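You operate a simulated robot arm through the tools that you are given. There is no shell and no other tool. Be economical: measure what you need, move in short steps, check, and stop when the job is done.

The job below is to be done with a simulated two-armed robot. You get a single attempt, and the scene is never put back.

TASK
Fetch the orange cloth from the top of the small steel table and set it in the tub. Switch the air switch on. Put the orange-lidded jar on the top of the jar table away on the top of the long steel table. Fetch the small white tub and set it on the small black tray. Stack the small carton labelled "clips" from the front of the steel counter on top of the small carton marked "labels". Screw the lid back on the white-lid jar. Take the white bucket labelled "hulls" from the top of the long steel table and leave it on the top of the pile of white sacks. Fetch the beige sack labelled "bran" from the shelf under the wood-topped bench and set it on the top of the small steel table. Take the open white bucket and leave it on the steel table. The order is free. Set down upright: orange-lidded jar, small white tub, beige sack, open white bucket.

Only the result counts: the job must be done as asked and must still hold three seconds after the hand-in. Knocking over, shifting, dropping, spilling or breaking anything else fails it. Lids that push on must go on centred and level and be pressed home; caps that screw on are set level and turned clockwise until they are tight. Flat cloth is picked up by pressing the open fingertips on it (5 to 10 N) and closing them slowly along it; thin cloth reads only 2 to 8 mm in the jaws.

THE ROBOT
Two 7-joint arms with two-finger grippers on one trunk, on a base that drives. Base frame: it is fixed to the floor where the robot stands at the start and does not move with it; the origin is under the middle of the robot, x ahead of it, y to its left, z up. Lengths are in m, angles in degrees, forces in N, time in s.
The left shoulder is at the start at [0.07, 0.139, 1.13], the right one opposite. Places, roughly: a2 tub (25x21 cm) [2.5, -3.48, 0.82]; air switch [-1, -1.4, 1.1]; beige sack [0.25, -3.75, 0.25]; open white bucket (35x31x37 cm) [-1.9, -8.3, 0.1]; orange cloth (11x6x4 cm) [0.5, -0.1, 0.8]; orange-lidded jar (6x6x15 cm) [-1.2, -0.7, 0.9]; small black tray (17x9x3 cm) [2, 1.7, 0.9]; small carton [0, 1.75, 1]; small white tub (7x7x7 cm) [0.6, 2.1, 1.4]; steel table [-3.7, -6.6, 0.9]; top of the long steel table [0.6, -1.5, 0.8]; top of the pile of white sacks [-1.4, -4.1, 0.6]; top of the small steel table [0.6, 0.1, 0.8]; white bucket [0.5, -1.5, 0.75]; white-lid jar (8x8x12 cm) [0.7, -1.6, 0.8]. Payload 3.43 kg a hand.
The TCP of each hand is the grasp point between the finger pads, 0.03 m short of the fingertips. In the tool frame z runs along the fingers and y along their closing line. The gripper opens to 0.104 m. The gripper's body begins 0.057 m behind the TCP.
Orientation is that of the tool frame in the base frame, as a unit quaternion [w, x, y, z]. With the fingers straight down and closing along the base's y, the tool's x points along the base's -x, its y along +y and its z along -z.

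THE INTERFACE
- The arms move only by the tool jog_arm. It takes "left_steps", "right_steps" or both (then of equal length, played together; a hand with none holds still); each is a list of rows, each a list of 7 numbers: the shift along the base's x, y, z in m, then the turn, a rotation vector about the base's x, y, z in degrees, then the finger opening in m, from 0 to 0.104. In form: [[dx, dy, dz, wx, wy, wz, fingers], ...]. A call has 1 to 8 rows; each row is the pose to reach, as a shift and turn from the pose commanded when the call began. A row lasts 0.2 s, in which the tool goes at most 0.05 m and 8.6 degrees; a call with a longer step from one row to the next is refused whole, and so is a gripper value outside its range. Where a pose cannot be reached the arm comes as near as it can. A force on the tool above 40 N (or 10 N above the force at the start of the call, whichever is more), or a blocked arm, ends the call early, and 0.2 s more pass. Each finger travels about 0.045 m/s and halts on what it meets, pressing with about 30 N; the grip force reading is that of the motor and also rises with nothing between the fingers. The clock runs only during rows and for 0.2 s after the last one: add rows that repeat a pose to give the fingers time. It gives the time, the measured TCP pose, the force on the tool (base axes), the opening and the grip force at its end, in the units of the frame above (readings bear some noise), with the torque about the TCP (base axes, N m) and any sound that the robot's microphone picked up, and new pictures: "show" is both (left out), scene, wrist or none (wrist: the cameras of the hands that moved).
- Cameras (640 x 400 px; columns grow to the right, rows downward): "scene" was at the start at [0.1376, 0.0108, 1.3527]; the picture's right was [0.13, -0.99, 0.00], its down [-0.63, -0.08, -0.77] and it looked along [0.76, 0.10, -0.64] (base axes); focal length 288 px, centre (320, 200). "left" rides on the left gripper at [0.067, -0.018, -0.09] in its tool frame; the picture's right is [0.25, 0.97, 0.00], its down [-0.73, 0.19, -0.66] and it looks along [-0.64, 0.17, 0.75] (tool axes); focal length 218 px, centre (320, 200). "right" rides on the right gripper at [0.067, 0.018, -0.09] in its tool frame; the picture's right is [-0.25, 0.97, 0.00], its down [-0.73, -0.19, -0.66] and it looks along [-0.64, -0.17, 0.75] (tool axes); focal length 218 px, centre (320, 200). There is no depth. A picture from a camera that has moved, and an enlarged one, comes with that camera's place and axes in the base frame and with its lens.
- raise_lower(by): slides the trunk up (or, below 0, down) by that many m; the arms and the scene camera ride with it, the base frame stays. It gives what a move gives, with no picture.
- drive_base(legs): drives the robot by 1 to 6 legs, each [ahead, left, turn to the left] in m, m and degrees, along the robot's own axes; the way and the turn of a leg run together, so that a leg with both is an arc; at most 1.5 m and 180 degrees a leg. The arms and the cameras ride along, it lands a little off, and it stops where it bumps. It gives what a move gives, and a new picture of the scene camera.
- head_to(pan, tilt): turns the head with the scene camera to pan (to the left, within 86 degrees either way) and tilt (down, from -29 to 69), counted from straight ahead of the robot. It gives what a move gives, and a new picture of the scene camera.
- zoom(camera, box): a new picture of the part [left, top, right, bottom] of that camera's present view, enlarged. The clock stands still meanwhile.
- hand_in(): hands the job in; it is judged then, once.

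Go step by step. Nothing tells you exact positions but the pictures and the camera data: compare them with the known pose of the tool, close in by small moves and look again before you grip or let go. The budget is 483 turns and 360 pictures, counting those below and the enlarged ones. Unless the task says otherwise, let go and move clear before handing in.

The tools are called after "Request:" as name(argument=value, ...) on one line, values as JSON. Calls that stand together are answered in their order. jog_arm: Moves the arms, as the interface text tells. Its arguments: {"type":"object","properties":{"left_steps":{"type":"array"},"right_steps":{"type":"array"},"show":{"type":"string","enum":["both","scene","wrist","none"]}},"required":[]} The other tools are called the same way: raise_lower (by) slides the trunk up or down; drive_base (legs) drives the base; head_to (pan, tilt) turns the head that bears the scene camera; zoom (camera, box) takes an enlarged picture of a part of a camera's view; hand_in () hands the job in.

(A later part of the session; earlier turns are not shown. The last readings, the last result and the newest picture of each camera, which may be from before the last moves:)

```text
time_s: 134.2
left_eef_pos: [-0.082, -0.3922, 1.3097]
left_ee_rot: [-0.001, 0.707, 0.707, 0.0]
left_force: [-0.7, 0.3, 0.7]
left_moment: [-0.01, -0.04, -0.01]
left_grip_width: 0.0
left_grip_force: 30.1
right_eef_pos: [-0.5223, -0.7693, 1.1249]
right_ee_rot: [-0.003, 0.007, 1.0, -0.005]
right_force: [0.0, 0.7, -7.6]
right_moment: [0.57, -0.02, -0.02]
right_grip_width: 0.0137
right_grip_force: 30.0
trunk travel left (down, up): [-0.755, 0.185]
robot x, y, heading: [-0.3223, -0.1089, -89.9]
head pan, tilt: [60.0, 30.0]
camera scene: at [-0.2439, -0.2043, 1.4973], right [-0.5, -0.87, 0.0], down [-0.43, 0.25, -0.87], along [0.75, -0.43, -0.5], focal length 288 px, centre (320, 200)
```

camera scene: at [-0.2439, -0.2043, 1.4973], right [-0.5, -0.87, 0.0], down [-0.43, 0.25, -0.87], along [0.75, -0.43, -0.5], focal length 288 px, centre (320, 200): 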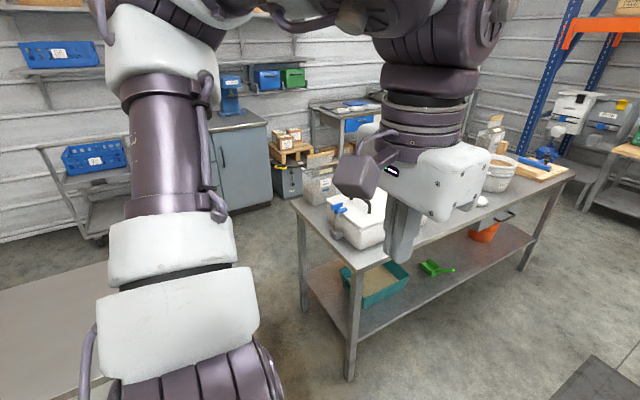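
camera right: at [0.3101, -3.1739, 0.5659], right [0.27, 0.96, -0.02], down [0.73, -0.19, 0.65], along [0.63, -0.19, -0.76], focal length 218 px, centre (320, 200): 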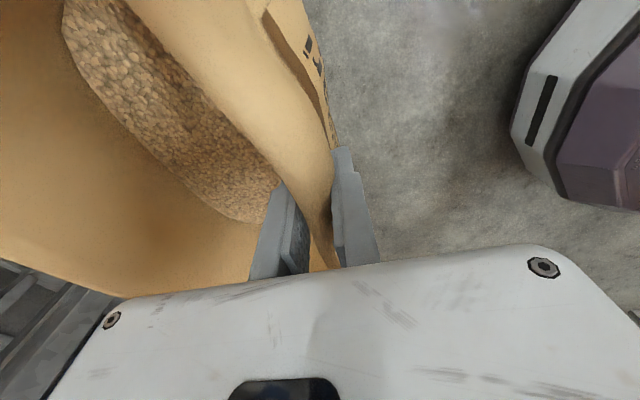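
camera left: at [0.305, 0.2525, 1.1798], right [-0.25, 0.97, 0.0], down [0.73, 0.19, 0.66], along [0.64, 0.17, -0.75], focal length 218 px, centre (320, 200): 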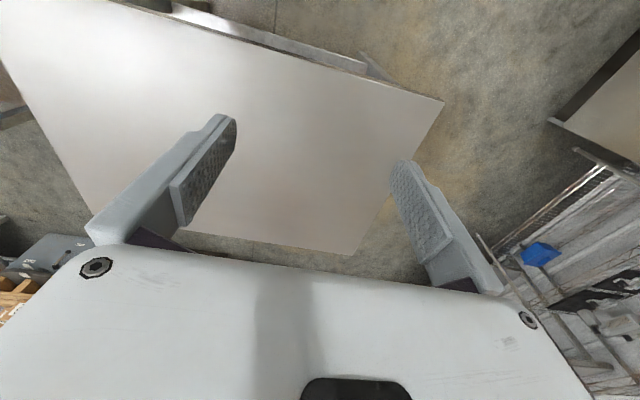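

Request:
drive_base(legs=[[-0.36, 0, 0], [0, 0, 90], [0.1, 0, 0]])

Request:
head_to(pan=-10, tilt=40)

```text
time_s: 141.1
left_eef_pos: [0.0554, 0.4958, 1.3122]
left_ee_rot: [0.0, 0.0, 1.0, 0.0]
left_force: [-1.2, -0.1, -0.4]
left_moment: [0.01, -0.04, 0.0]
left_grip_width: 0.0
left_grip_force: 30.4
right_eef_pos: [0.4333, 0.0546, 1.1289]
right_ee_rot: [0.003, -0.701, 0.713, -0.007]
right_force: [-0.4, -0.4, -8.1]
right_moment: [0.05, 0.6, -0.03]
right_grip_width: 0.014
right_grip_force: 30.2
trunk travel left (down, up): [-0.755, 0.185]
robot x, y, heading: [-0.2243, 0.2531, -0.2]
head pan, tilt: [60.0, 30.0]
camera scene: at [-0.1305, 0.3319, 1.4977], right [0.87, -0.5, 0.0], down [-0.25, -0.43, -0.87], along [0.43, 0.75, -0.5], focal length 288 px, centre (320, 200)
```

scene: 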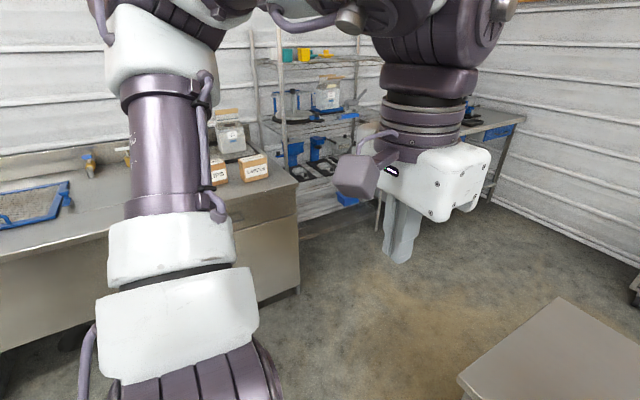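

```text
time_s: 142.6
left_eef_pos: [0.0583, 0.4959, 1.3103]
left_ee_rot: [-0.002, 0.001, 1.0, -0.001]
left_force: [1.0, -0.6, 0.3]
left_moment: [0.0, 0.0, -0.01]
left_grip_width: 0.0
left_grip_force: 30.1
right_eef_pos: [0.4361, 0.0552, 1.1256]
right_ee_rot: [0.002, -0.702, 0.713, -0.006]
right_force: [-0.3, 0.4, -8.1]
right_moment: [0.03, 0.6, 0.0]
right_grip_width: 0.0135
right_grip_force: 29.9
trunk travel left (down, up): [-0.755, 0.185]
robot x, y, heading: [-0.2224, 0.2532, -0.4]
head pan, tilt: [-10.0, 40.0]
camera scene: at [-0.0868, 0.2385, 1.4818], right [-0.17, -0.98, 0.0], down [-0.63, 0.11, -0.76], along [0.75, -0.13, -0.64], focal length 288 px, centre (320, 200)
```

scene: 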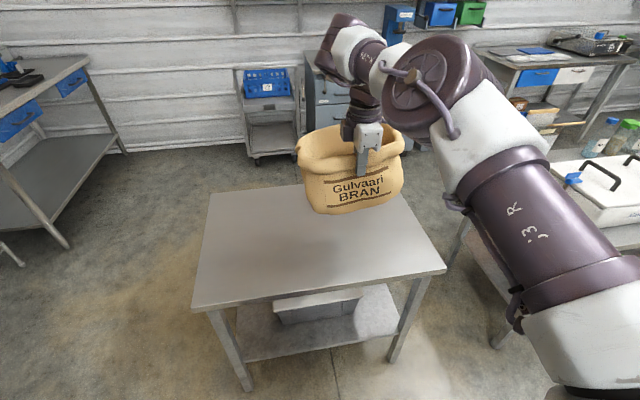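

The sack is over the small table (x 0.365–0.87, y -0.22–0.51). I move it in 5 cm more and lower it.

Request:
drive_base(legs=[[0.06, 0, 0]])

Request:
raise_lower(by=-0.19)

Request:
jog_arm(right_steps=[[0, 0, -0.008, 0, 0, 0, 0], [0, 0, -0.016, 0, 0, 0, 0], [0, 0, -0.024, 0, 0, 0, 0], [0, 0, -0.032, 0, 0, 0, 0], [0, 0, -0.038, 0, 0, 0, 0]], show="both")

```text
time_s: 143.5
left_eef_pos: [0.1085, 0.4965, 1.3135]
left_ee_rot: [0.003, 0.001, 1.0, -0.001]
left_force: [-1.0, -0.5, -0.3]
left_moment: [0.02, -0.07, 0.03]
left_grip_width: 0.0001
left_grip_force: 29.9
right_eef_pos: [0.4875, 0.0555, 1.131]
right_ee_rot: [0.005, -0.701, 0.713, -0.008]
right_force: [-1.2, 0.1, -7.2]
right_moment: [0.01, 0.52, -0.04]
right_grip_width: 0.0136
right_grip_force: 30.1
trunk travel left (down, up): [-0.755, 0.185]
robot x, y, heading: [-0.1659, 0.2533, 0.0]
head pan, tilt: [-10.0, 40.0]
camera scene: at [-0.0394, 0.2385, 1.483], right [-0.18, -0.98, 0.0], down [-0.63, 0.11, -0.77], along [0.76, -0.13, -0.64], focal length 288 px, centre (320, 200)
```

scene: 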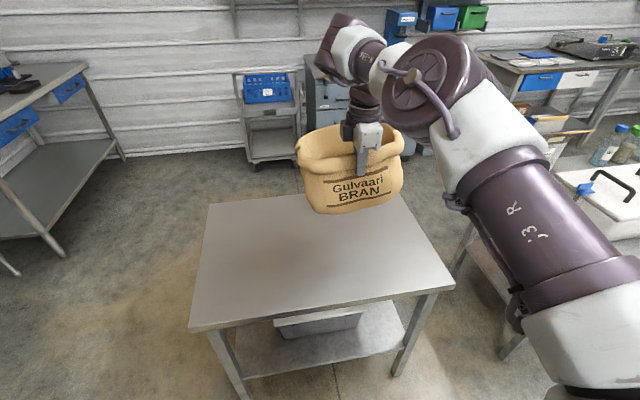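

```text
time_s: 145.6
left_eef_pos: [0.1169, 0.4949, 1.12]
left_ee_rot: [-0.002, 0.0, 1.0, 0.0]
left_force: [-0.8, 0.2, 0.6]
left_moment: [-0.03, -0.02, -0.02]
left_grip_width: 0.0
left_grip_force: 30.2
right_eef_pos: [0.4937, 0.0545, 0.9363]
right_ee_rot: [0.002, -0.701, 0.713, -0.006]
right_force: [-0.7, -0.1, -8.3]
right_moment: [0.01, 0.58, 0.01]
right_grip_width: 0.0139
right_grip_force: 29.8
trunk travel left (down, up): [-0.565, 0.375]
robot x, y, heading: [-0.1679, 0.2555, -0.2]
head pan, tilt: [-10.0, 40.0]
```

```text
time_s: 146.8
left_eef_pos: [0.1116, 0.4963, 1.1224]
left_ee_rot: [0.002, 0.001, 1.0, -0.001]
left_force: [-0.3, 0.0, -1.0]
left_moment: [-0.03, -0.03, 0.0]
left_grip_width: 0.0
left_grip_force: 30.3
right_eef_pos: [0.4904, 0.0548, 0.9056]
right_ee_rot: [0.006, -0.7, 0.714, -0.011]
right_force: [1.1, -5.7, 38.0]
right_moment: [0.05, 0.6, 0.22]
right_grip_width: 0.0135
right_grip_force: 30.4
trunk travel left (down, up): [-0.565, 0.375]
robot x, y, heading: [-0.1687, 0.2505, -0.2]
head pan, tilt: [-10.0, 40.0]
camera scene: at [-0.0361, 0.2394, 1.2932], right [-0.18, -0.98, 0.0], down [-0.63, 0.11, -0.77], along [0.76, -0.13, -0.64], focal length 288 px, centre (320, 200)
camera right: at [0.4702, -0.0101, 0.9949], right [-0.96, 0.27, -0.03], down [0.19, 0.73, 0.66], along [0.2, 0.63, -0.75], focal length 218 px, centre (320, 200)
```

scene: 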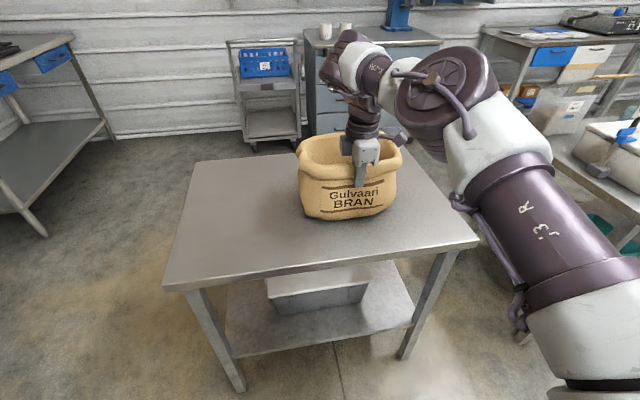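
right: 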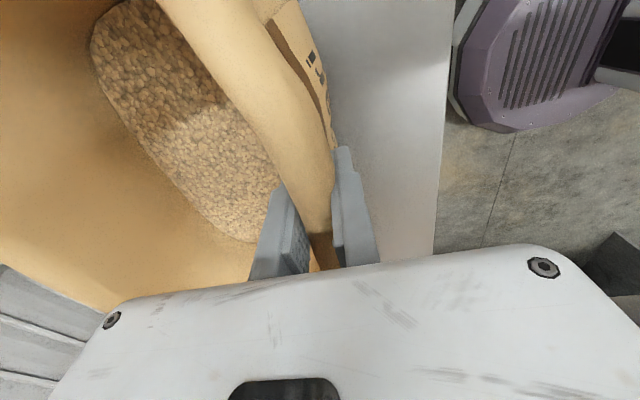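

The sack stands on the table. I ease the pressure, open and lift away.

Request:
jog_arm(right_steps=[[0, 0, 0.006, 0, 0, 0, 0.0], [0, 0, 0.006, 0, 0, 0, 0.02], [0, 0, 0.006, 0, 0, 0, 0.04], [0, 0, 0.006, 0, 0, 0, 0.05], [0, 0, 0.03, 0, 0, 0, 0.05], [0, 0, 0.06, 0, 0, 0, 0.05], [0, 0, 0.1, 0, 0, 0, 0.05], [0, 0, 0.14, 0, 0, 0, 0.05]], show="both")

```text
time_s: 148.6
left_eef_pos: [0.1139, 0.4971, 1.1218]
left_ee_rot: [0.001, 0.001, 1.0, -0.002]
left_force: [-0.5, 0.0, 0.3]
left_moment: [-0.08, -0.03, -0.02]
left_grip_width: 0.0
left_grip_force: 29.2
right_eef_pos: [0.4648, 0.0805, 1.0128]
right_ee_rot: [0.004, -0.702, 0.712, -0.007]
right_force: [0.2, 0.4, 0.4]
right_moment: [-0.04, -0.03, 0.03]
right_grip_width: 0.0497
right_grip_force: 0.1
right hand out of reach, approached as far as the arm can: row 6, 7, 8
trunk travel left (down, up): [-0.565, 0.375]
robot x, y, heading: [-0.1654, 0.2543, 0.3]
head pan, tilt: [-10.0, 40.0]
camera scene: at [-0.0341, 0.2405, 1.2924], right [-0.18, -0.98, 0.0], down [-0.63, 0.11, -0.77], along [0.76, -0.14, -0.64], focal length 288 px, centre (320, 200)
camera right: at [0.4461, 0.0144, 1.1015], right [-0.96, 0.27, -0.02], down [0.19, 0.73, 0.66], along [0.19, 0.63, -0.76], focal length 218 px, centre (320, 200)
```

scene: 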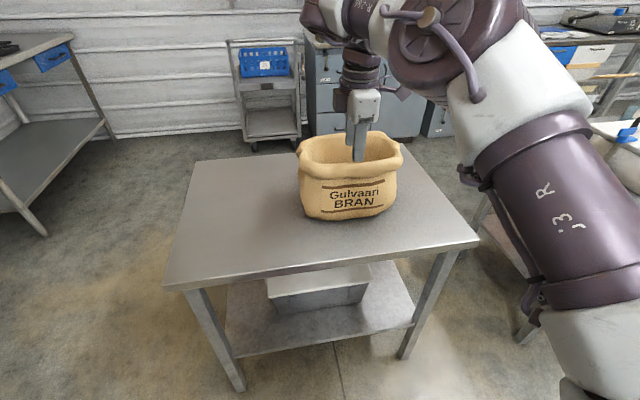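
right: 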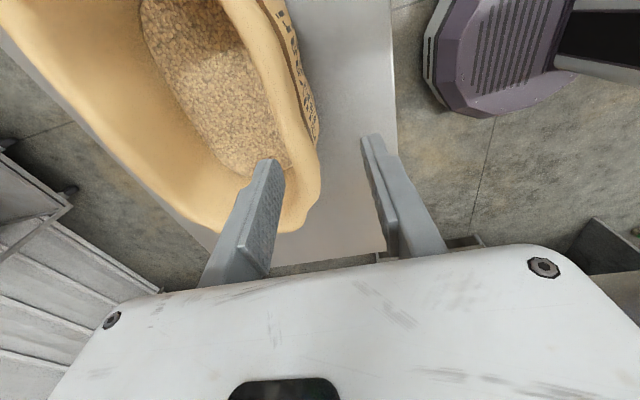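

The sack stands upright and free. I raise the trunk, back off and turn north to the counter.

Request:
raise_lower(by=0.16)

Request:
drive_base(legs=[[-0.3, 0, 0], [0, 0, 90], [0.4, -0.4, 0]])

Request:
head_to(pan=0, tilt=20)

```text
time_s: 150.4
left_eef_pos: [0.1166, 0.4955, 1.2807]
left_ee_rot: [-0.001, 0.0, 1.0, 0.0]
left_force: [0.5, 0.0, 0.6]
left_moment: [-0.03, -0.01, 0.0]
left_grip_width: 0.0
left_grip_force: 29.8
right_eef_pos: [0.4683, 0.0793, 1.1701]
right_ee_rot: [0.003, -0.701, 0.714, -0.006]
right_force: [0.3, -0.8, 0.3]
right_moment: [0.02, -0.01, -0.02]
right_grip_width: 0.0501
right_grip_force: 0.1
trunk travel left (down, up): [-0.725, 0.215]
robot x, y, heading: [-0.1672, 0.2532, -0.1]
head pan, tilt: [-10.0, 40.0]
```

```text
time_s: 159.1
left_eef_pos: [-0.3031, 0.936, 1.2811]
left_ee_rot: [0.001, -0.705, 0.709, 0.0]
left_force: [0.2, 0.3, 0.2]
left_moment: [0.0, -0.01, 0.02]
left_grip_width: 0.0
left_grip_force: 30.4
right_eef_pos: [0.1137, 1.2885, 1.1716]
right_ee_rot: [-0.007, 1.0, -0.009, 0.003]
right_force: [-0.3, -1.0, -0.3]
right_moment: [-0.02, 0.0, 0.0]
right_grip_width: 0.0501
right_grip_force: 0.1
trunk travel left (down, up): [-0.725, 0.215]
robot x, y, heading: [-0.0602, 0.6512, 89.5]
head pan, tilt: [-10.0, 40.0]
camera scene: at [-0.0444, 0.7848, 1.4521], right [0.98, -0.18, 0.0], down [-0.11, -0.63, -0.77], along [0.14, 0.75, -0.64], focal length 288 px, centre (320, 200)
```

scene: 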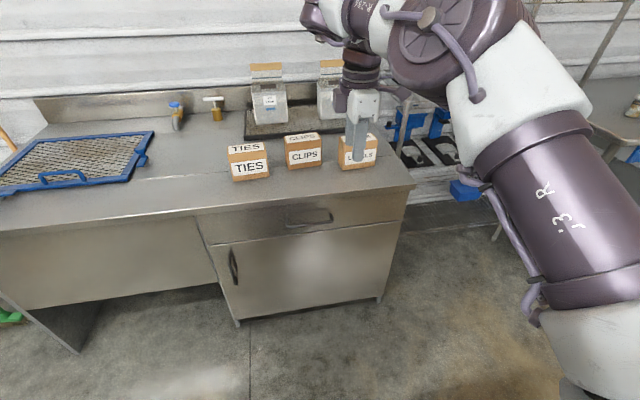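

```text
time_s: 159.9
left_eef_pos: [-0.3025, 0.9353, 1.2807]
left_ee_rot: [0.0, -0.706, 0.708, -0.001]
left_force: [-0.4, -0.2, -0.1]
left_moment: [0.02, 0.03, 0.0]
left_grip_width: 0.0
left_grip_force: 29.7
right_eef_pos: [0.1154, 1.2882, 1.1691]
right_ee_rot: [-0.007, 1.0, -0.01, 0.002]
right_force: [0.3, -0.7, 0.5]
right_moment: [-0.01, -0.02, -0.02]
right_grip_width: 0.0499
right_grip_force: 0.1
trunk travel left (down, up): [-0.725, 0.215]
robot x, y, heading: [-0.0596, 0.6522, 89.8]
head pan, tilt: [0.0, 20.0]
camera scene: at [-0.0579, 0.7955, 1.4833], right [1.0, 0.0, 0.0], down [0.0, -0.34, -0.94], along [0.0, 0.94, -0.34], focal length 288 px, centre (320, 200)
```

scene: 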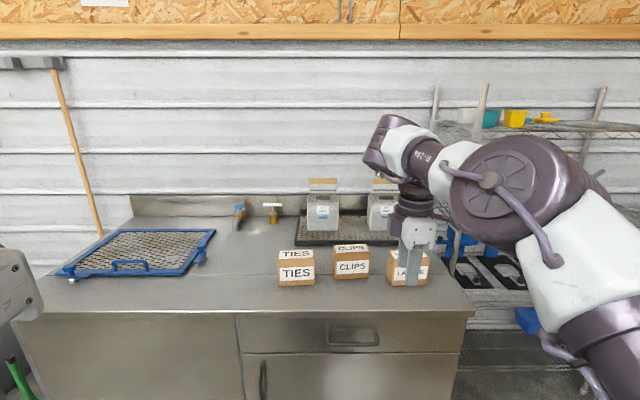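

Request:
zoom(camera="scene", box=[260, 170, 450, 320])

Request:
zoom(camera="scene", box=[400, 60, 640, 340])

```text
2.67 times, centred on (355, 245) of scene
camera zoom: at [-0.0579, 0.7955, 1.4833], right [1.0, 0.0, 0.0], down [0.0, -0.34, -0.94], along [0.0, 0.94, -0.34], focal length 769 px, centre (227, 80)
```

zoom: 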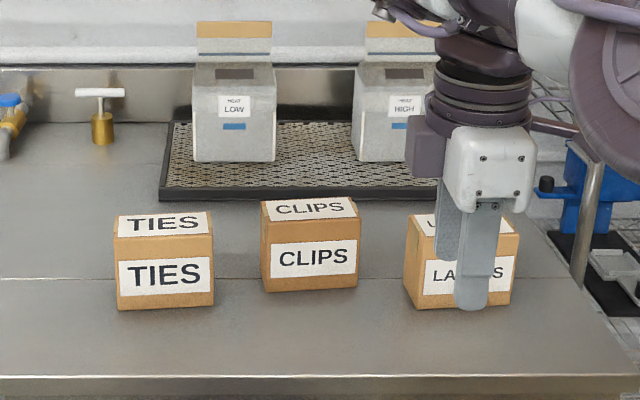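

```text
1.43 times, centred on (520, 200) of scene
camera zoom: at [-0.0579, 0.7955, 1.4833], right [1.0, 0.0, 0.0], down [0.0, -0.34, -0.94], along [0.0, 0.94, -0.34], focal length 412 px, centre (34, 200)
```

zoom: 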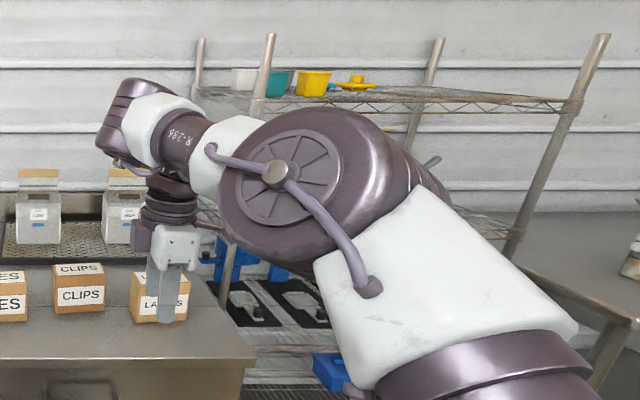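

CLIPS and LABELS look about 11 × 10 × 7 cm, which is close to the gripper's opening. I move in and measure them with the wrist camera.

Request:
drive_base(legs=[[0.28, -0.05, 0]])

Request:
jog_arm(right_steps=[[-0.02, 0.02, 0, 0, 0, 0, 0.104], [-0.06, 0.04, 0, 0, 0, 0, 0.104], [-0.09, 0.06, 0, 0, 0, 0, 0.104]], show="both")

```text
time_s: 161.9
left_eef_pos: [-0.2526, 1.2146, 1.2795]
left_ee_rot: [0.002, -0.707, 0.707, 0.0]
left_force: [-1.0, -0.7, 1.1]
left_moment: [0.0, 0.03, -0.05]
left_grip_width: 0.0
left_grip_force: 30.3
right_eef_pos: [0.1647, 1.5674, 1.1715]
right_ee_rot: [-0.008, 1.0, -0.009, 0.003]
right_force: [0.0, 0.2, 0.1]
right_moment: [0.03, 0.0, -0.01]
right_grip_width: 0.0503
right_grip_force: 0.0
trunk travel left (down, up): [-0.725, 0.215]
robot x, y, heading: [-0.0121, 0.9345, 90.0]
head pan, tilt: [0.0, 20.0]
camera scene: at [-0.008, 1.0737, 1.4837], right [1.0, 0.0, 0.0], down [0.0, -0.34, -0.94], along [0.0, 0.94, -0.34], focal length 288 px, centre (320, 200)
```

scene: 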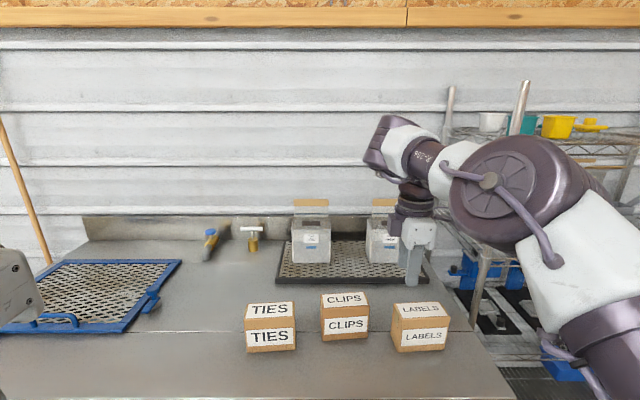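

```text
time_s: 162.7
left_eef_pos: [-0.2525, 1.217, 1.2813]
left_ee_rot: [0.0, -0.706, 0.708, -0.001]
left_force: [-0.6, 0.0, -0.2]
left_moment: [0.01, 0.04, 0.01]
left_grip_width: 0.0
left_grip_force: 30.3
right_eef_pos: [0.1189, 1.5672, 1.1676]
right_ee_rot: [-0.007, 1.0, -0.01, 0.004]
right_force: [-0.2, -0.1, -0.3]
right_moment: [0.0, 0.02, -0.02]
right_grip_width: 0.1039
right_grip_force: 0.1
right hand out of reach, approached as far as the arm can: row 1, 2, 3
trunk travel left (down, up): [-0.725, 0.215]
robot x, y, heading: [-0.0089, 0.9345, 89.7]
head pan, tilt: [0.0, 20.0]
camera scene: at [-0.0085, 1.0761, 1.4834], right [1.0, 0.0, 0.0], down [0.0, -0.34, -0.94], along [0.0, 0.94, -0.34], focal length 288 px, centre (320, 200)
camera right: at [0.1845, 1.5482, 1.2567], right [-0.27, -0.96, -0.01], down [-0.73, 0.2, 0.66], along [-0.63, 0.19, -0.76], focal length 218 px, centre (320, 200)
```

scene: 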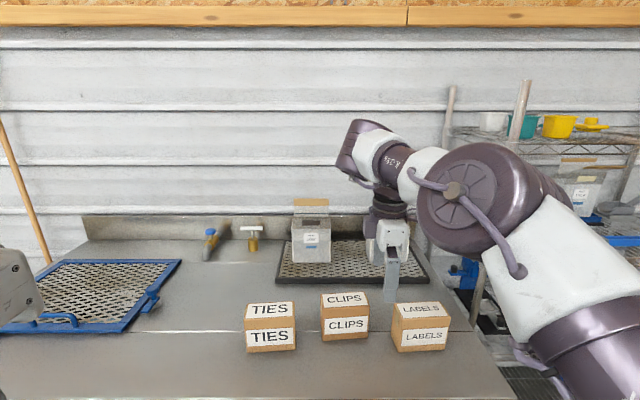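
right: 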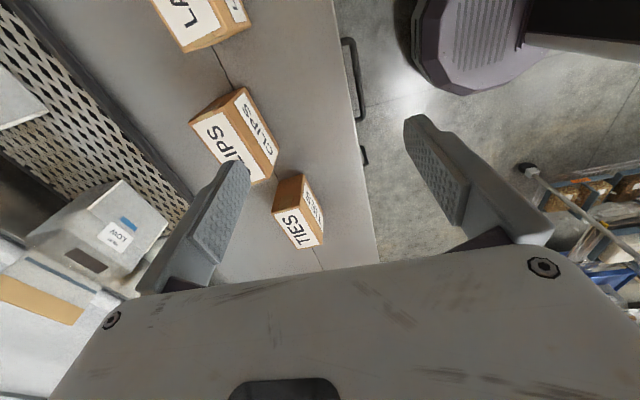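

Request:
zoom(camera="right", box=[140, 0, 340, 260])

Request:
zoom(camera="scene", box=[230, 270, 470, 370])

```text
1.54 times, centred on (240, 130) of right
camera zoom: at [0.1845, 1.5482, 1.2567], right [-0.27, -0.96, -0.01], down [-0.73, 0.2, 0.66], along [-0.63, 0.19, -0.76], focal length 336 px, centre (443, 308)
```

zoom: 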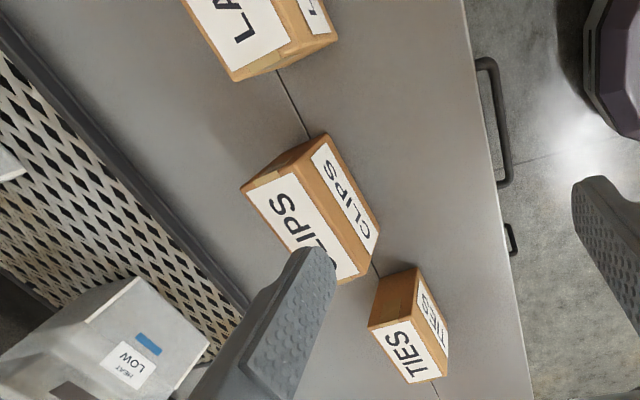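

```text
2.67 times, centred on (350, 320) of scene
camera zoom: at [-0.0085, 1.0761, 1.4834], right [1.0, 0.0, 0.0], down [0.0, -0.34, -0.94], along [0.0, 0.94, -0.34], focal length 769 px, centre (240, -120)
```

zoom: 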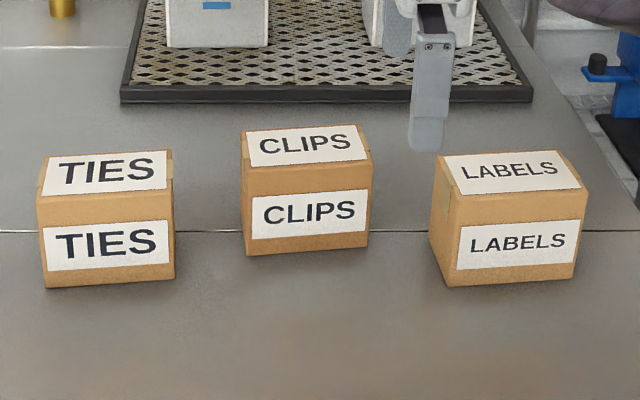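

By triangulation the counter is at z≈0.854. CLIPS is about 12.5 × 5.5 × 11 cm centred near [0.061, 1.719], and LABELS is near [0.256, 1.680], both turned about 5°. I bring the right hand over CLIPS.

Request:
drive_base(legs=[[0.15, 0.11, 0]])

Request:
jog_arm(right_steps=[[0.02, 0.0, -0.02, 0, 0, 2, 0.104], [0.04, 0.0, -0.05, 0, 0, 4, 0.104], [0.055, 0.0, -0.09, 0, 0, 6, 0.104]], show="both")

```text
time_s: 164.3
left_eef_pos: [-0.3616, 1.3626, 1.2821]
left_ee_rot: [0.001, -0.706, 0.708, 0.001]
left_force: [-0.1, -0.8, -0.3]
left_moment: [0.02, 0.03, 0.02]
left_grip_width: 0.0001
left_grip_force: 29.8
right_eef_pos: [0.0101, 1.7128, 1.1685]
right_ee_rot: [-0.007, 1.0, -0.009, 0.002]
right_force: [0.1, -0.9, 0.4]
right_moment: [0.06, -0.02, -0.01]
right_grip_width: 0.1039
right_grip_force: 0.1
trunk travel left (down, up): [-0.725, 0.215]
robot x, y, heading: [-0.1218, 1.0804, 89.8]
head pan, tilt: [0.0, 20.0]
camera scene: at [-0.1163, 1.2213, 1.4838], right [1.0, 0.0, 0.0], down [0.0, -0.34, -0.94], along [0.0, 0.94, -0.34], focal length 288 px, centre (320, 200)
```

scene: 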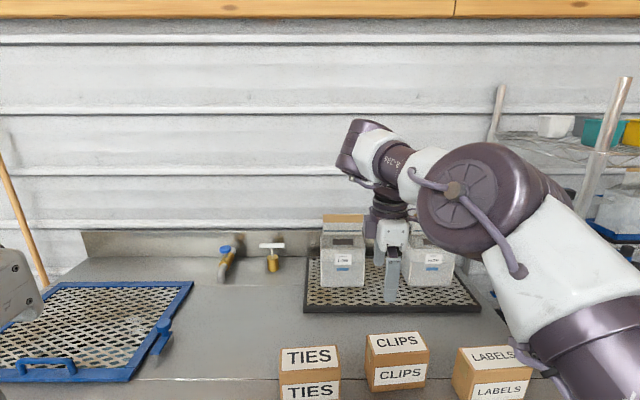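

```text
time_s: 165.1
left_eef_pos: [-0.3623, 1.367, 1.2806]
left_ee_rot: [0.0, -0.706, 0.708, -0.001]
left_force: [-0.3, 1.4, 0.2]
left_moment: [-0.01, 0.0, -0.02]
left_grip_width: 0.0001
left_grip_force: 30.1
right_eef_pos: [0.062, 1.7194, 1.0766]
right_ee_rot: [-0.007, 0.999, 0.044, 0.002]
right_force: [-0.2, 0.4, 0.9]
right_moment: [0.0, -0.04, -0.01]
right_grip_width: 0.1038
right_grip_force: 0.1
trunk travel left (down, up): [-0.725, 0.215]
robot x, y, heading: [-0.1248, 1.0798, 89.9]
head pan, tilt: [0.0, 20.0]
camera scene: at [-0.1182, 1.2268, 1.4832], right [1.0, 0.0, 0.0], down [0.0, -0.34, -0.94], along [0.0, 0.94, -0.34], focal length 288 px, centre (320, 200)
camera right: at [0.131, 1.7066, 1.1653], right [-0.17, -0.99, -0.01], down [-0.75, 0.12, 0.66], along [-0.65, 0.12, -0.75], focal length 218 px, centre (320, 200)
```

scene: 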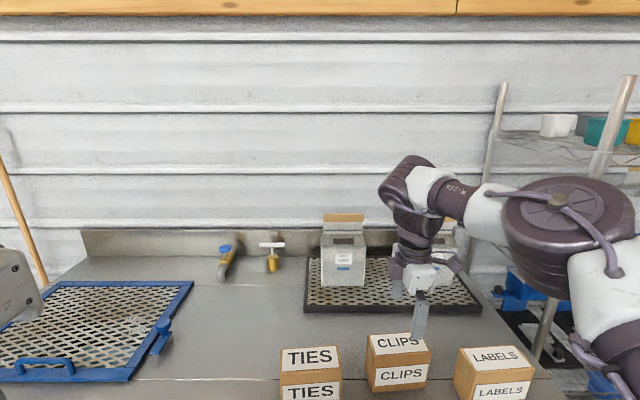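
right: 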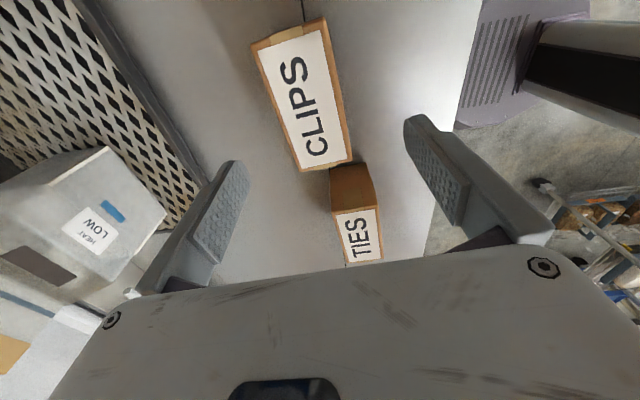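

The wrist view puts CLIPS at about [0.064, 1.726]. I lower over it and grip.

Request:
jog_arm(right_steps=[[0.001, 0.005, -0.04, 0, 0, 0, 0.104], [0.001, 0.006, -0.08, 0, 0, 0, 0.104], [0.001, 0.006, -0.11, 0, 0, 0, 0.104], [0.001, 0.006, -0.128, 0, 0, 0, 0.104], [0.001, 0.006, -0.128, 0, 0, 0, 0.08], [0.001, 0.006, -0.128, 0, 0, 0, 0.06], [0.001, 0.006, -0.128, 0, 0, 0, 0.04], [0.001, 0.006, -0.128, 0, 0, 0, 0.03]], show="both")

```text
time_s: 166.9
left_eef_pos: [-0.3624, 1.3648, 1.2816]
left_ee_rot: [0.001, -0.706, 0.709, -0.001]
left_force: [0.4, -0.2, -0.4]
left_moment: [-0.03, -0.01, 0.02]
left_grip_width: 0.0001
left_grip_force: 29.7
right_eef_pos: [0.0647, 1.721, 0.9475]
right_ee_rot: [-0.007, 0.999, 0.044, 0.002]
right_force: [0.2, -0.9, 0.3]
right_moment: [-0.03, -0.04, 0.03]
right_grip_width: 0.0677
right_grip_force: 30.1
trunk travel left (down, up): [-0.725, 0.215]
robot x, y, heading: [-0.1234, 1.0812, 89.9]
head pan, tilt: [0.0, 20.0]
camera scene: at [-0.1183, 1.2245, 1.4834], right [1.0, 0.0, 0.0], down [0.0, -0.34, -0.94], along [0.0, 0.94, -0.34], focal length 288 px, centre (320, 200)
camera right: at [0.1324, 1.7102, 1.0382], right [-0.17, -0.99, -0.01], down [-0.75, 0.12, 0.66], along [-0.64, 0.12, -0.75], focal length 218 px, centre (320, 200)
```

scene: 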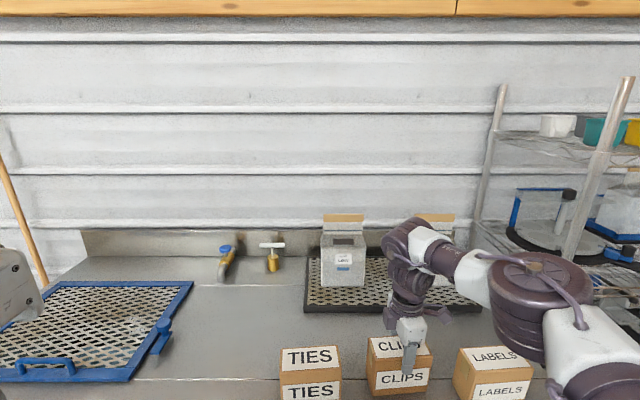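
right: 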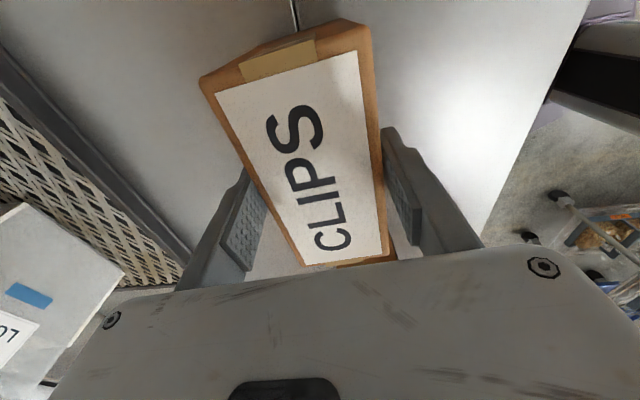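

Gripped at 68 mm. The shift from CLIPS to LABELS is about [+0.197, -0.036]. I lift, slide the base right and then trim.

Request:
jog_arm(right_steps=[[0, 0, 0.03, 0, 0, 0, 0.03], [0, 0, 0.06, 0, 0, 0, 0.03], [0, 0, 0.09, 0, 0, 0, 0.03], [0, 0, 0.12, 0, 0, 0, 0.03], [0, 0, 0.15, 0, 0, 0, 0.03]], show="none")

Request:
drive_base(legs=[[-0.03, -0.19, 0]])

Request:
head_to(pan=-15, tilt=38)

```text
time_s: 168.1
left_eef_pos: [-0.3637, 1.3641, 1.2807]
left_ee_rot: [0.0, -0.706, 0.708, 0.0]
left_force: [-0.4, -0.5, 0.5]
left_moment: [0.02, -0.04, 0.0]
left_grip_width: 0.0
left_grip_force: 30.2
right_eef_pos: [0.0631, 1.7193, 1.1006]
right_ee_rot: [-0.008, 0.999, 0.043, 0.002]
right_force: [0.3, -0.4, -2.5]
right_moment: [0.02, 0.0, -0.02]
right_grip_width: 0.0676
right_grip_force: 30.2
trunk travel left (down, up): [-0.725, 0.215]
robot x, y, heading: [-0.1197, 1.0829, 89.9]
head pan, tilt: [0.0, 20.0]
```

```text
time_s: 169.6
left_eef_pos: [-0.1758, 1.3356, 1.2806]
left_ee_rot: [0.001, -0.707, 0.707, -0.002]
left_force: [-0.4, -0.7, -0.3]
left_moment: [-0.01, -0.03, 0.0]
left_grip_width: 0.0001
left_grip_force: 30.4
right_eef_pos: [0.251, 1.6925, 1.0999]
right_ee_rot: [-0.007, 0.999, 0.045, 0.004]
right_force: [-1.1, 0.0, -2.2]
right_moment: [0.03, -0.01, 0.01]
right_grip_width: 0.0676
right_grip_force: 30.2
trunk travel left (down, up): [-0.725, 0.215]
robot x, y, heading: [0.0667, 1.0516, 89.8]
head pan, tilt: [0.0, 20.0]
camera scene: at [0.0683, 1.1951, 1.4833], right [1.0, 0.0, 0.0], down [0.0, -0.34, -0.94], along [0.0, 0.94, -0.34], focal length 288 px, centre (320, 200)
```

scene: 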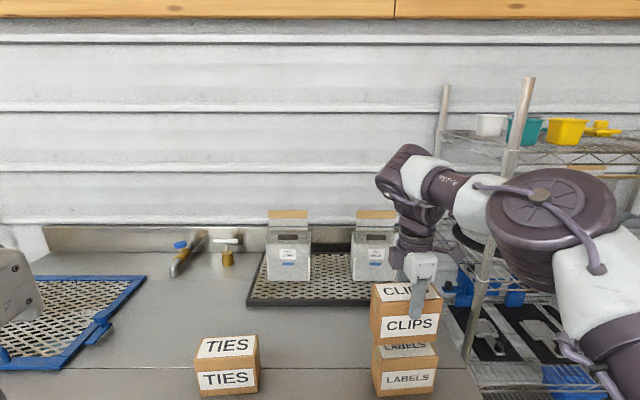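

```text
time_s: 170.4
left_eef_pos: [-0.1721, 1.3351, 1.2818]
left_ee_rot: [0.0, -0.707, 0.707, 0.0]
left_force: [0.0, 0.1, 0.7]
left_moment: [-0.03, 0.04, 0.02]
left_grip_width: 0.0
left_grip_force: 30.0
right_eef_pos: [0.2533, 1.6911, 1.1]
right_ee_rot: [-0.006, 0.999, 0.044, 0.002]
right_force: [0.6, 0.1, -2.5]
right_moment: [0.02, 0.02, 0.02]
right_grip_width: 0.0675
right_grip_force: 29.0
trunk travel left (down, up): [-0.725, 0.215]
robot x, y, heading: [0.0714, 1.0504, 90.2]
head pan, tilt: [-15.0, 38.0]
camera scene: at [0.0949, 1.1845, 1.4551], right [0.97, -0.26, 0.0], down [-0.16, -0.59, -0.79], along [0.2, 0.76, -0.62], focal length 288 px, centre (320, 200)
```

scene: 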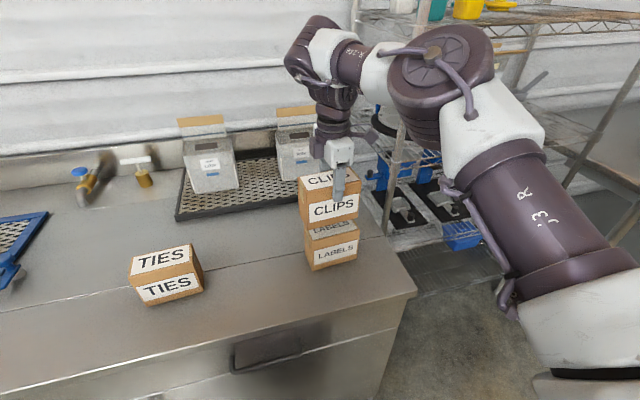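

Request:
jog_arm(right_steps=[[0.005, -0.002, -0.02, 0, 0, 0, 0.03], [0.009, -0.004, -0.04, 0, 0, 0, 0.03], [0.009, -0.004, -0.05, 0, 0, 0, 0.03]], show="wrist")

Request:
zoom(camera="scene", box=[270, 120, 400, 290])

```text
time_s: 171.2
left_eef_pos: [-0.174, 1.3276, 1.2825]
left_ee_rot: [0.004, -0.706, 0.708, 0.002]
left_force: [-0.2, -0.7, 0.4]
left_moment: [0.02, -0.04, 0.0]
left_grip_width: 0.0003
left_grip_force: 30.5
right_eef_pos: [0.2615, 1.6833, 1.0565]
right_ee_rot: [-0.014, 0.999, 0.043, 0.002]
right_force: [4.4, 4.4, 36.8]
right_moment: [-0.16, -0.14, 0.0]
right_grip_width: 0.0677
right_grip_force: 30.5
trunk travel left (down, up): [-0.725, 0.215]
robot x, y, heading: [0.0676, 1.0515, 89.8]
head pan, tilt: [-15.0, 38.0]
camera right: at [0.3303, 1.6695, 1.1461], right [-0.17, -0.99, -0.03], down [-0.75, 0.11, 0.66], along [-0.65, 0.13, -0.75], focal length 218 px, centre (320, 200)
```

right: 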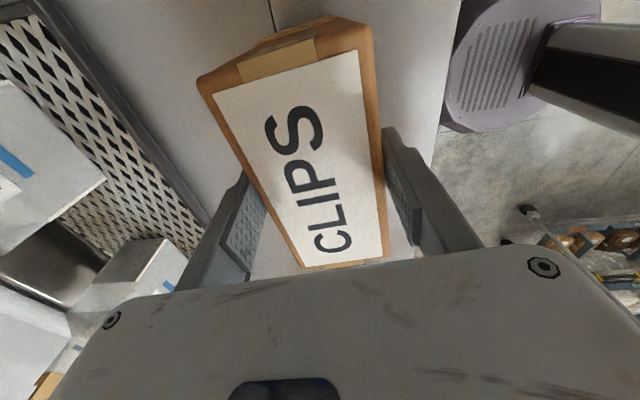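

```text
2.35 times, centred on (335, 205) of scene
camera zoom: at [0.0929, 1.176, 1.4567], right [0.97, -0.26, 0.0], down [-0.16, -0.59, -0.79], along [0.21, 0.76, -0.61], focal length 679 px, centre (285, 188)
```

zoom: 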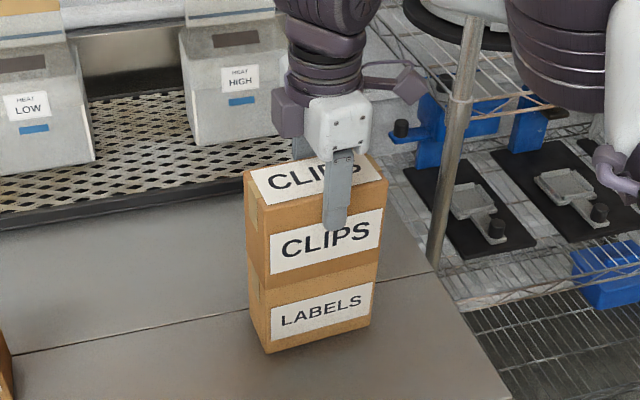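

CLIPS rests squarely on LABELS. I ease off, release and lift.

Request:
jog_arm(right_steps=[[0, 0, 0.004, 0, 0, 0, 0.03], [0, 0, 0.004, 0, 0, 0, 0.07], [0, 0, 0.004, 0, 0, 0, 0.09], [0, 0, 0.004, 0, 0, 0, 0.1], [0, 0, 0.03, 0, 0, 0, 0.1], [0, 0, 0.07, 0, 0, 0, 0.1], [0, 0, 0.11, 0, 0, 0, 0.1], [0, 0, 0.14, 0, 0, 0, 0.1]], show="scene")

```text
time_s: 173.0
left_eef_pos: [-0.1738, 1.3348, 1.2807]
left_ee_rot: [0.0, -0.706, 0.708, -0.001]
left_force: [-0.8, -0.9, 0.0]
left_moment: [-0.02, -0.03, 0.0]
left_grip_width: 0.0
left_grip_force: 29.9
right_eef_pos: [0.2578, 1.6844, 1.1797]
right_ee_rot: [-0.008, 0.999, 0.044, 0.002]
right_force: [-0.6, -0.6, -0.5]
right_moment: [-0.01, 0.01, -0.01]
right_grip_width: 0.0999
right_grip_force: 0.1
right hand out of reach, approached as far as the arm can: row 8
trunk travel left (down, up): [-0.725, 0.215]
robot x, y, heading: [0.0748, 1.0525, 89.9]
head pan, tilt: [-15.0, 38.0]
camera scene: at [0.0934, 1.1835, 1.4551], right [0.97, -0.26, 0.0], down [-0.16, -0.59, -0.79], along [0.21, 0.76, -0.62], focal length 288 px, centre (320, 200)
```

scene: 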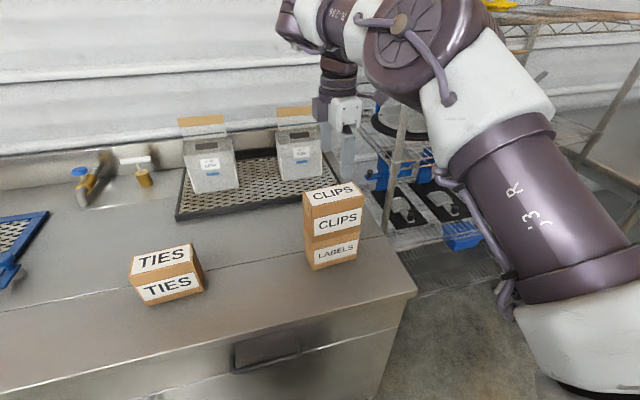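

CLIPS is stacked on LABELS. Next comes the white tub on the wire rack: I back away and slide right.

Request:
drive_base(legs=[[-0.25, 0, 0], [0, -0.45, 0]])

Request:
head_to(pan=0, tilt=10)

Request:
head_to(pan=-60, tilt=25)

```text
time_s: 177.2
left_eef_pos: [0.2736, 1.0819, 1.28]
left_ee_rot: [0.001, -0.707, 0.707, -0.002]
left_force: [-0.4, -0.5, -0.1]
left_moment: [0.02, 0.01, -0.01]
left_grip_width: 0.0002
left_grip_force: 29.7
right_eef_pos: [0.7064, 1.4322, 1.1783]
right_ee_rot: [-0.008, 0.999, 0.046, 0.002]
right_force: [0.9, 0.0, -0.3]
right_moment: [-0.01, -0.04, 0.02]
right_grip_width: 0.1001
right_grip_force: 0.1
trunk travel left (down, up): [-0.725, 0.215]
robot x, y, heading: [0.5166, 0.7978, 90.3]
head pan, tilt: [-15.0, 38.0]
camera scene: at [0.541, 0.9327, 1.455], right [0.97, -0.26, 0.0], down [-0.16, -0.6, -0.79], along [0.2, 0.76, -0.62], focal length 288 px, centre (320, 200)
```

scene: 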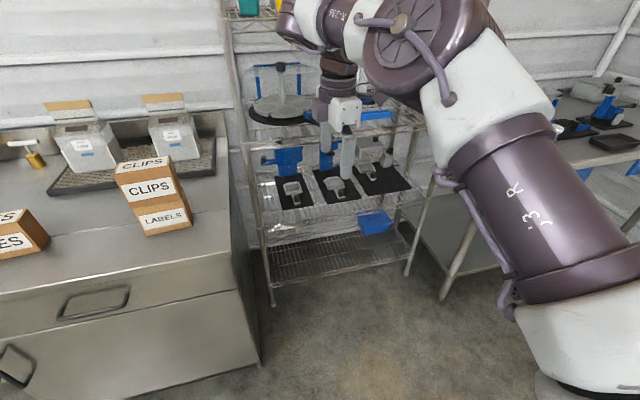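

```text
time_s: 178.1
left_eef_pos: [0.276, 1.0821, 1.2807]
left_ee_rot: [0.0, 0.708, -0.707, 0.001]
left_force: [-0.1, -0.4, -0.4]
left_moment: [-0.02, 0.0, -0.01]
left_grip_width: 0.0002
left_grip_force: 29.9
right_eef_pos: [0.7055, 1.4332, 1.1786]
right_ee_rot: [-0.008, 0.999, 0.044, 0.002]
right_force: [0.2, -0.5, 0.3]
right_moment: [0.0, 0.0, -0.01]
right_grip_width: 0.1003
right_grip_force: 0.0
trunk travel left (down, up): [-0.725, 0.215]
robot x, y, heading: [0.5133, 0.7978, 90.2]
head pan, tilt: [0.0, 10.0]
camera scene: at [0.5203, 0.9422, 1.4997], right [1.0, 0.0, 0.0], down [0.0, -0.17, -0.98], along [0.0, 0.98, -0.17], focal length 288 px, centre (320, 200)
```

scene: 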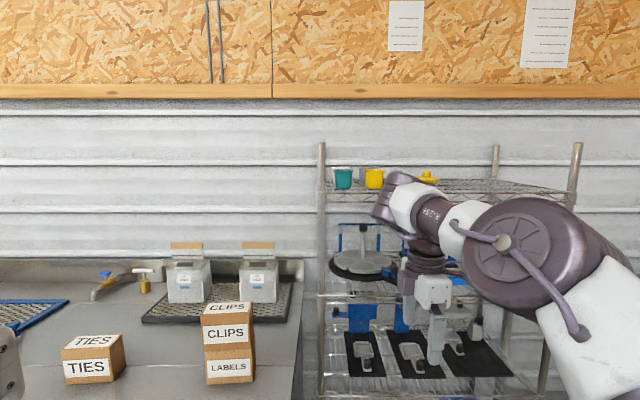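

```text
time_s: 179.4
left_eef_pos: [0.2747, 1.0816, 1.2806]
left_ee_rot: [0.0, -0.707, 0.707, -0.001]
left_force: [-0.4, 0.7, 0.0]
left_moment: [0.01, -0.01, 0.03]
left_grip_width: 0.0001
left_grip_force: 30.2
right_eef_pos: [0.7056, 1.4337, 1.1787]
right_ee_rot: [-0.009, 0.999, 0.046, 0.002]
right_force: [1.1, 0.2, 0.0]
right_moment: [-0.01, 0.0, 0.02]
right_grip_width: 0.0998
right_grip_force: 0.0
trunk travel left (down, up): [-0.725, 0.215]
robot x, y, heading: [0.5196, 0.7978, 90.1]
head pan, tilt: [-60.0, 25.0]
camera scene: at [0.5999, 0.8955, 1.4754], right [0.5, -0.87, 0.0], down [-0.37, -0.21, -0.91], along [0.78, 0.45, -0.42], focal length 288 px, centre (320, 200)
```

scene: 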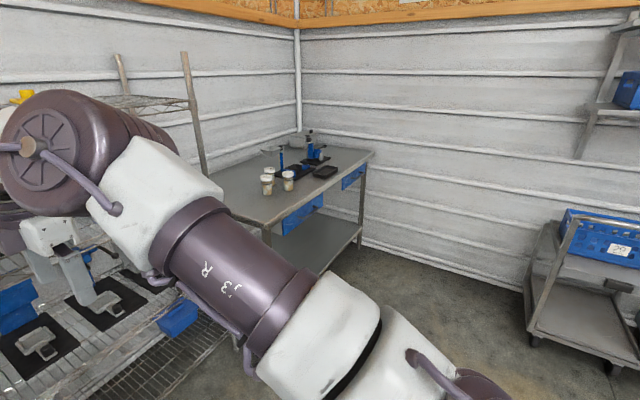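

Request:
head_to(pan=-10, tilt=0)

Request:
zoom(camera="scene", box=[220, 120, 420, 260])

```text
time_s: 180.6
left_eef_pos: [0.2745, 1.0813, 1.281]
left_ee_rot: [0.0, -0.707, 0.707, 0.0]
left_force: [0.4, -0.3, 0.3]
left_moment: [-0.02, 0.0, -0.03]
left_grip_width: 0.0
left_grip_force: 29.7
right_eef_pos: [0.7054, 1.4331, 1.1787]
right_ee_rot: [-0.007, 0.999, 0.046, 0.003]
right_force: [-0.1, -0.3, -0.5]
right_moment: [0.01, 0.0, -0.01]
right_grip_width: 0.0999
right_grip_force: 0.1
trunk travel left (down, up): [-0.725, 0.215]
robot x, y, heading: [0.5143, 0.7972, 90.1]
head pan, tilt: [-10.0, 0.0]
camera scene: at [0.5358, 0.9379, 1.5157], right [0.98, -0.17, 0.0], down [0.0, 0.0, -1.0], along [0.17, 0.98, 0.0], focal length 288 px, centre (320, 200)
```

scene: 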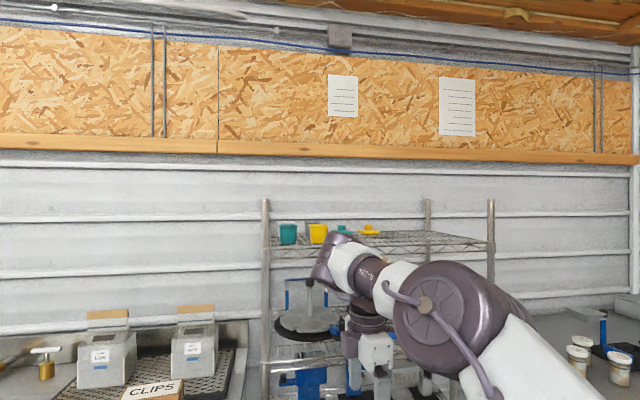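

```text
2.86 times, centred on (320, 190) of scene
camera zoom: at [0.5358, 0.9379, 1.5157], right [0.98, -0.17, 0.0], down [0.0, 0.0, -1.0], along [0.17, 0.98, 0.0], focal length 824 px, centre (320, 229)
```

zoom: 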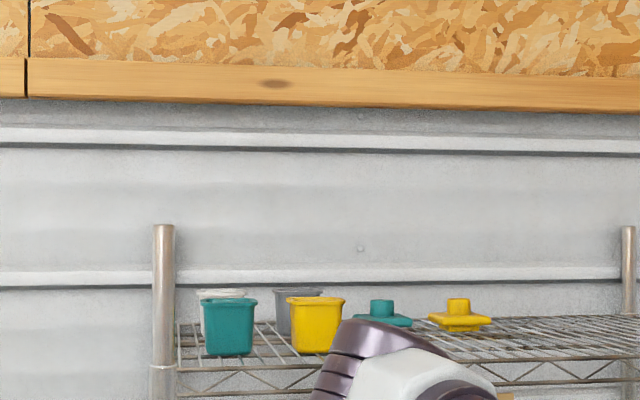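

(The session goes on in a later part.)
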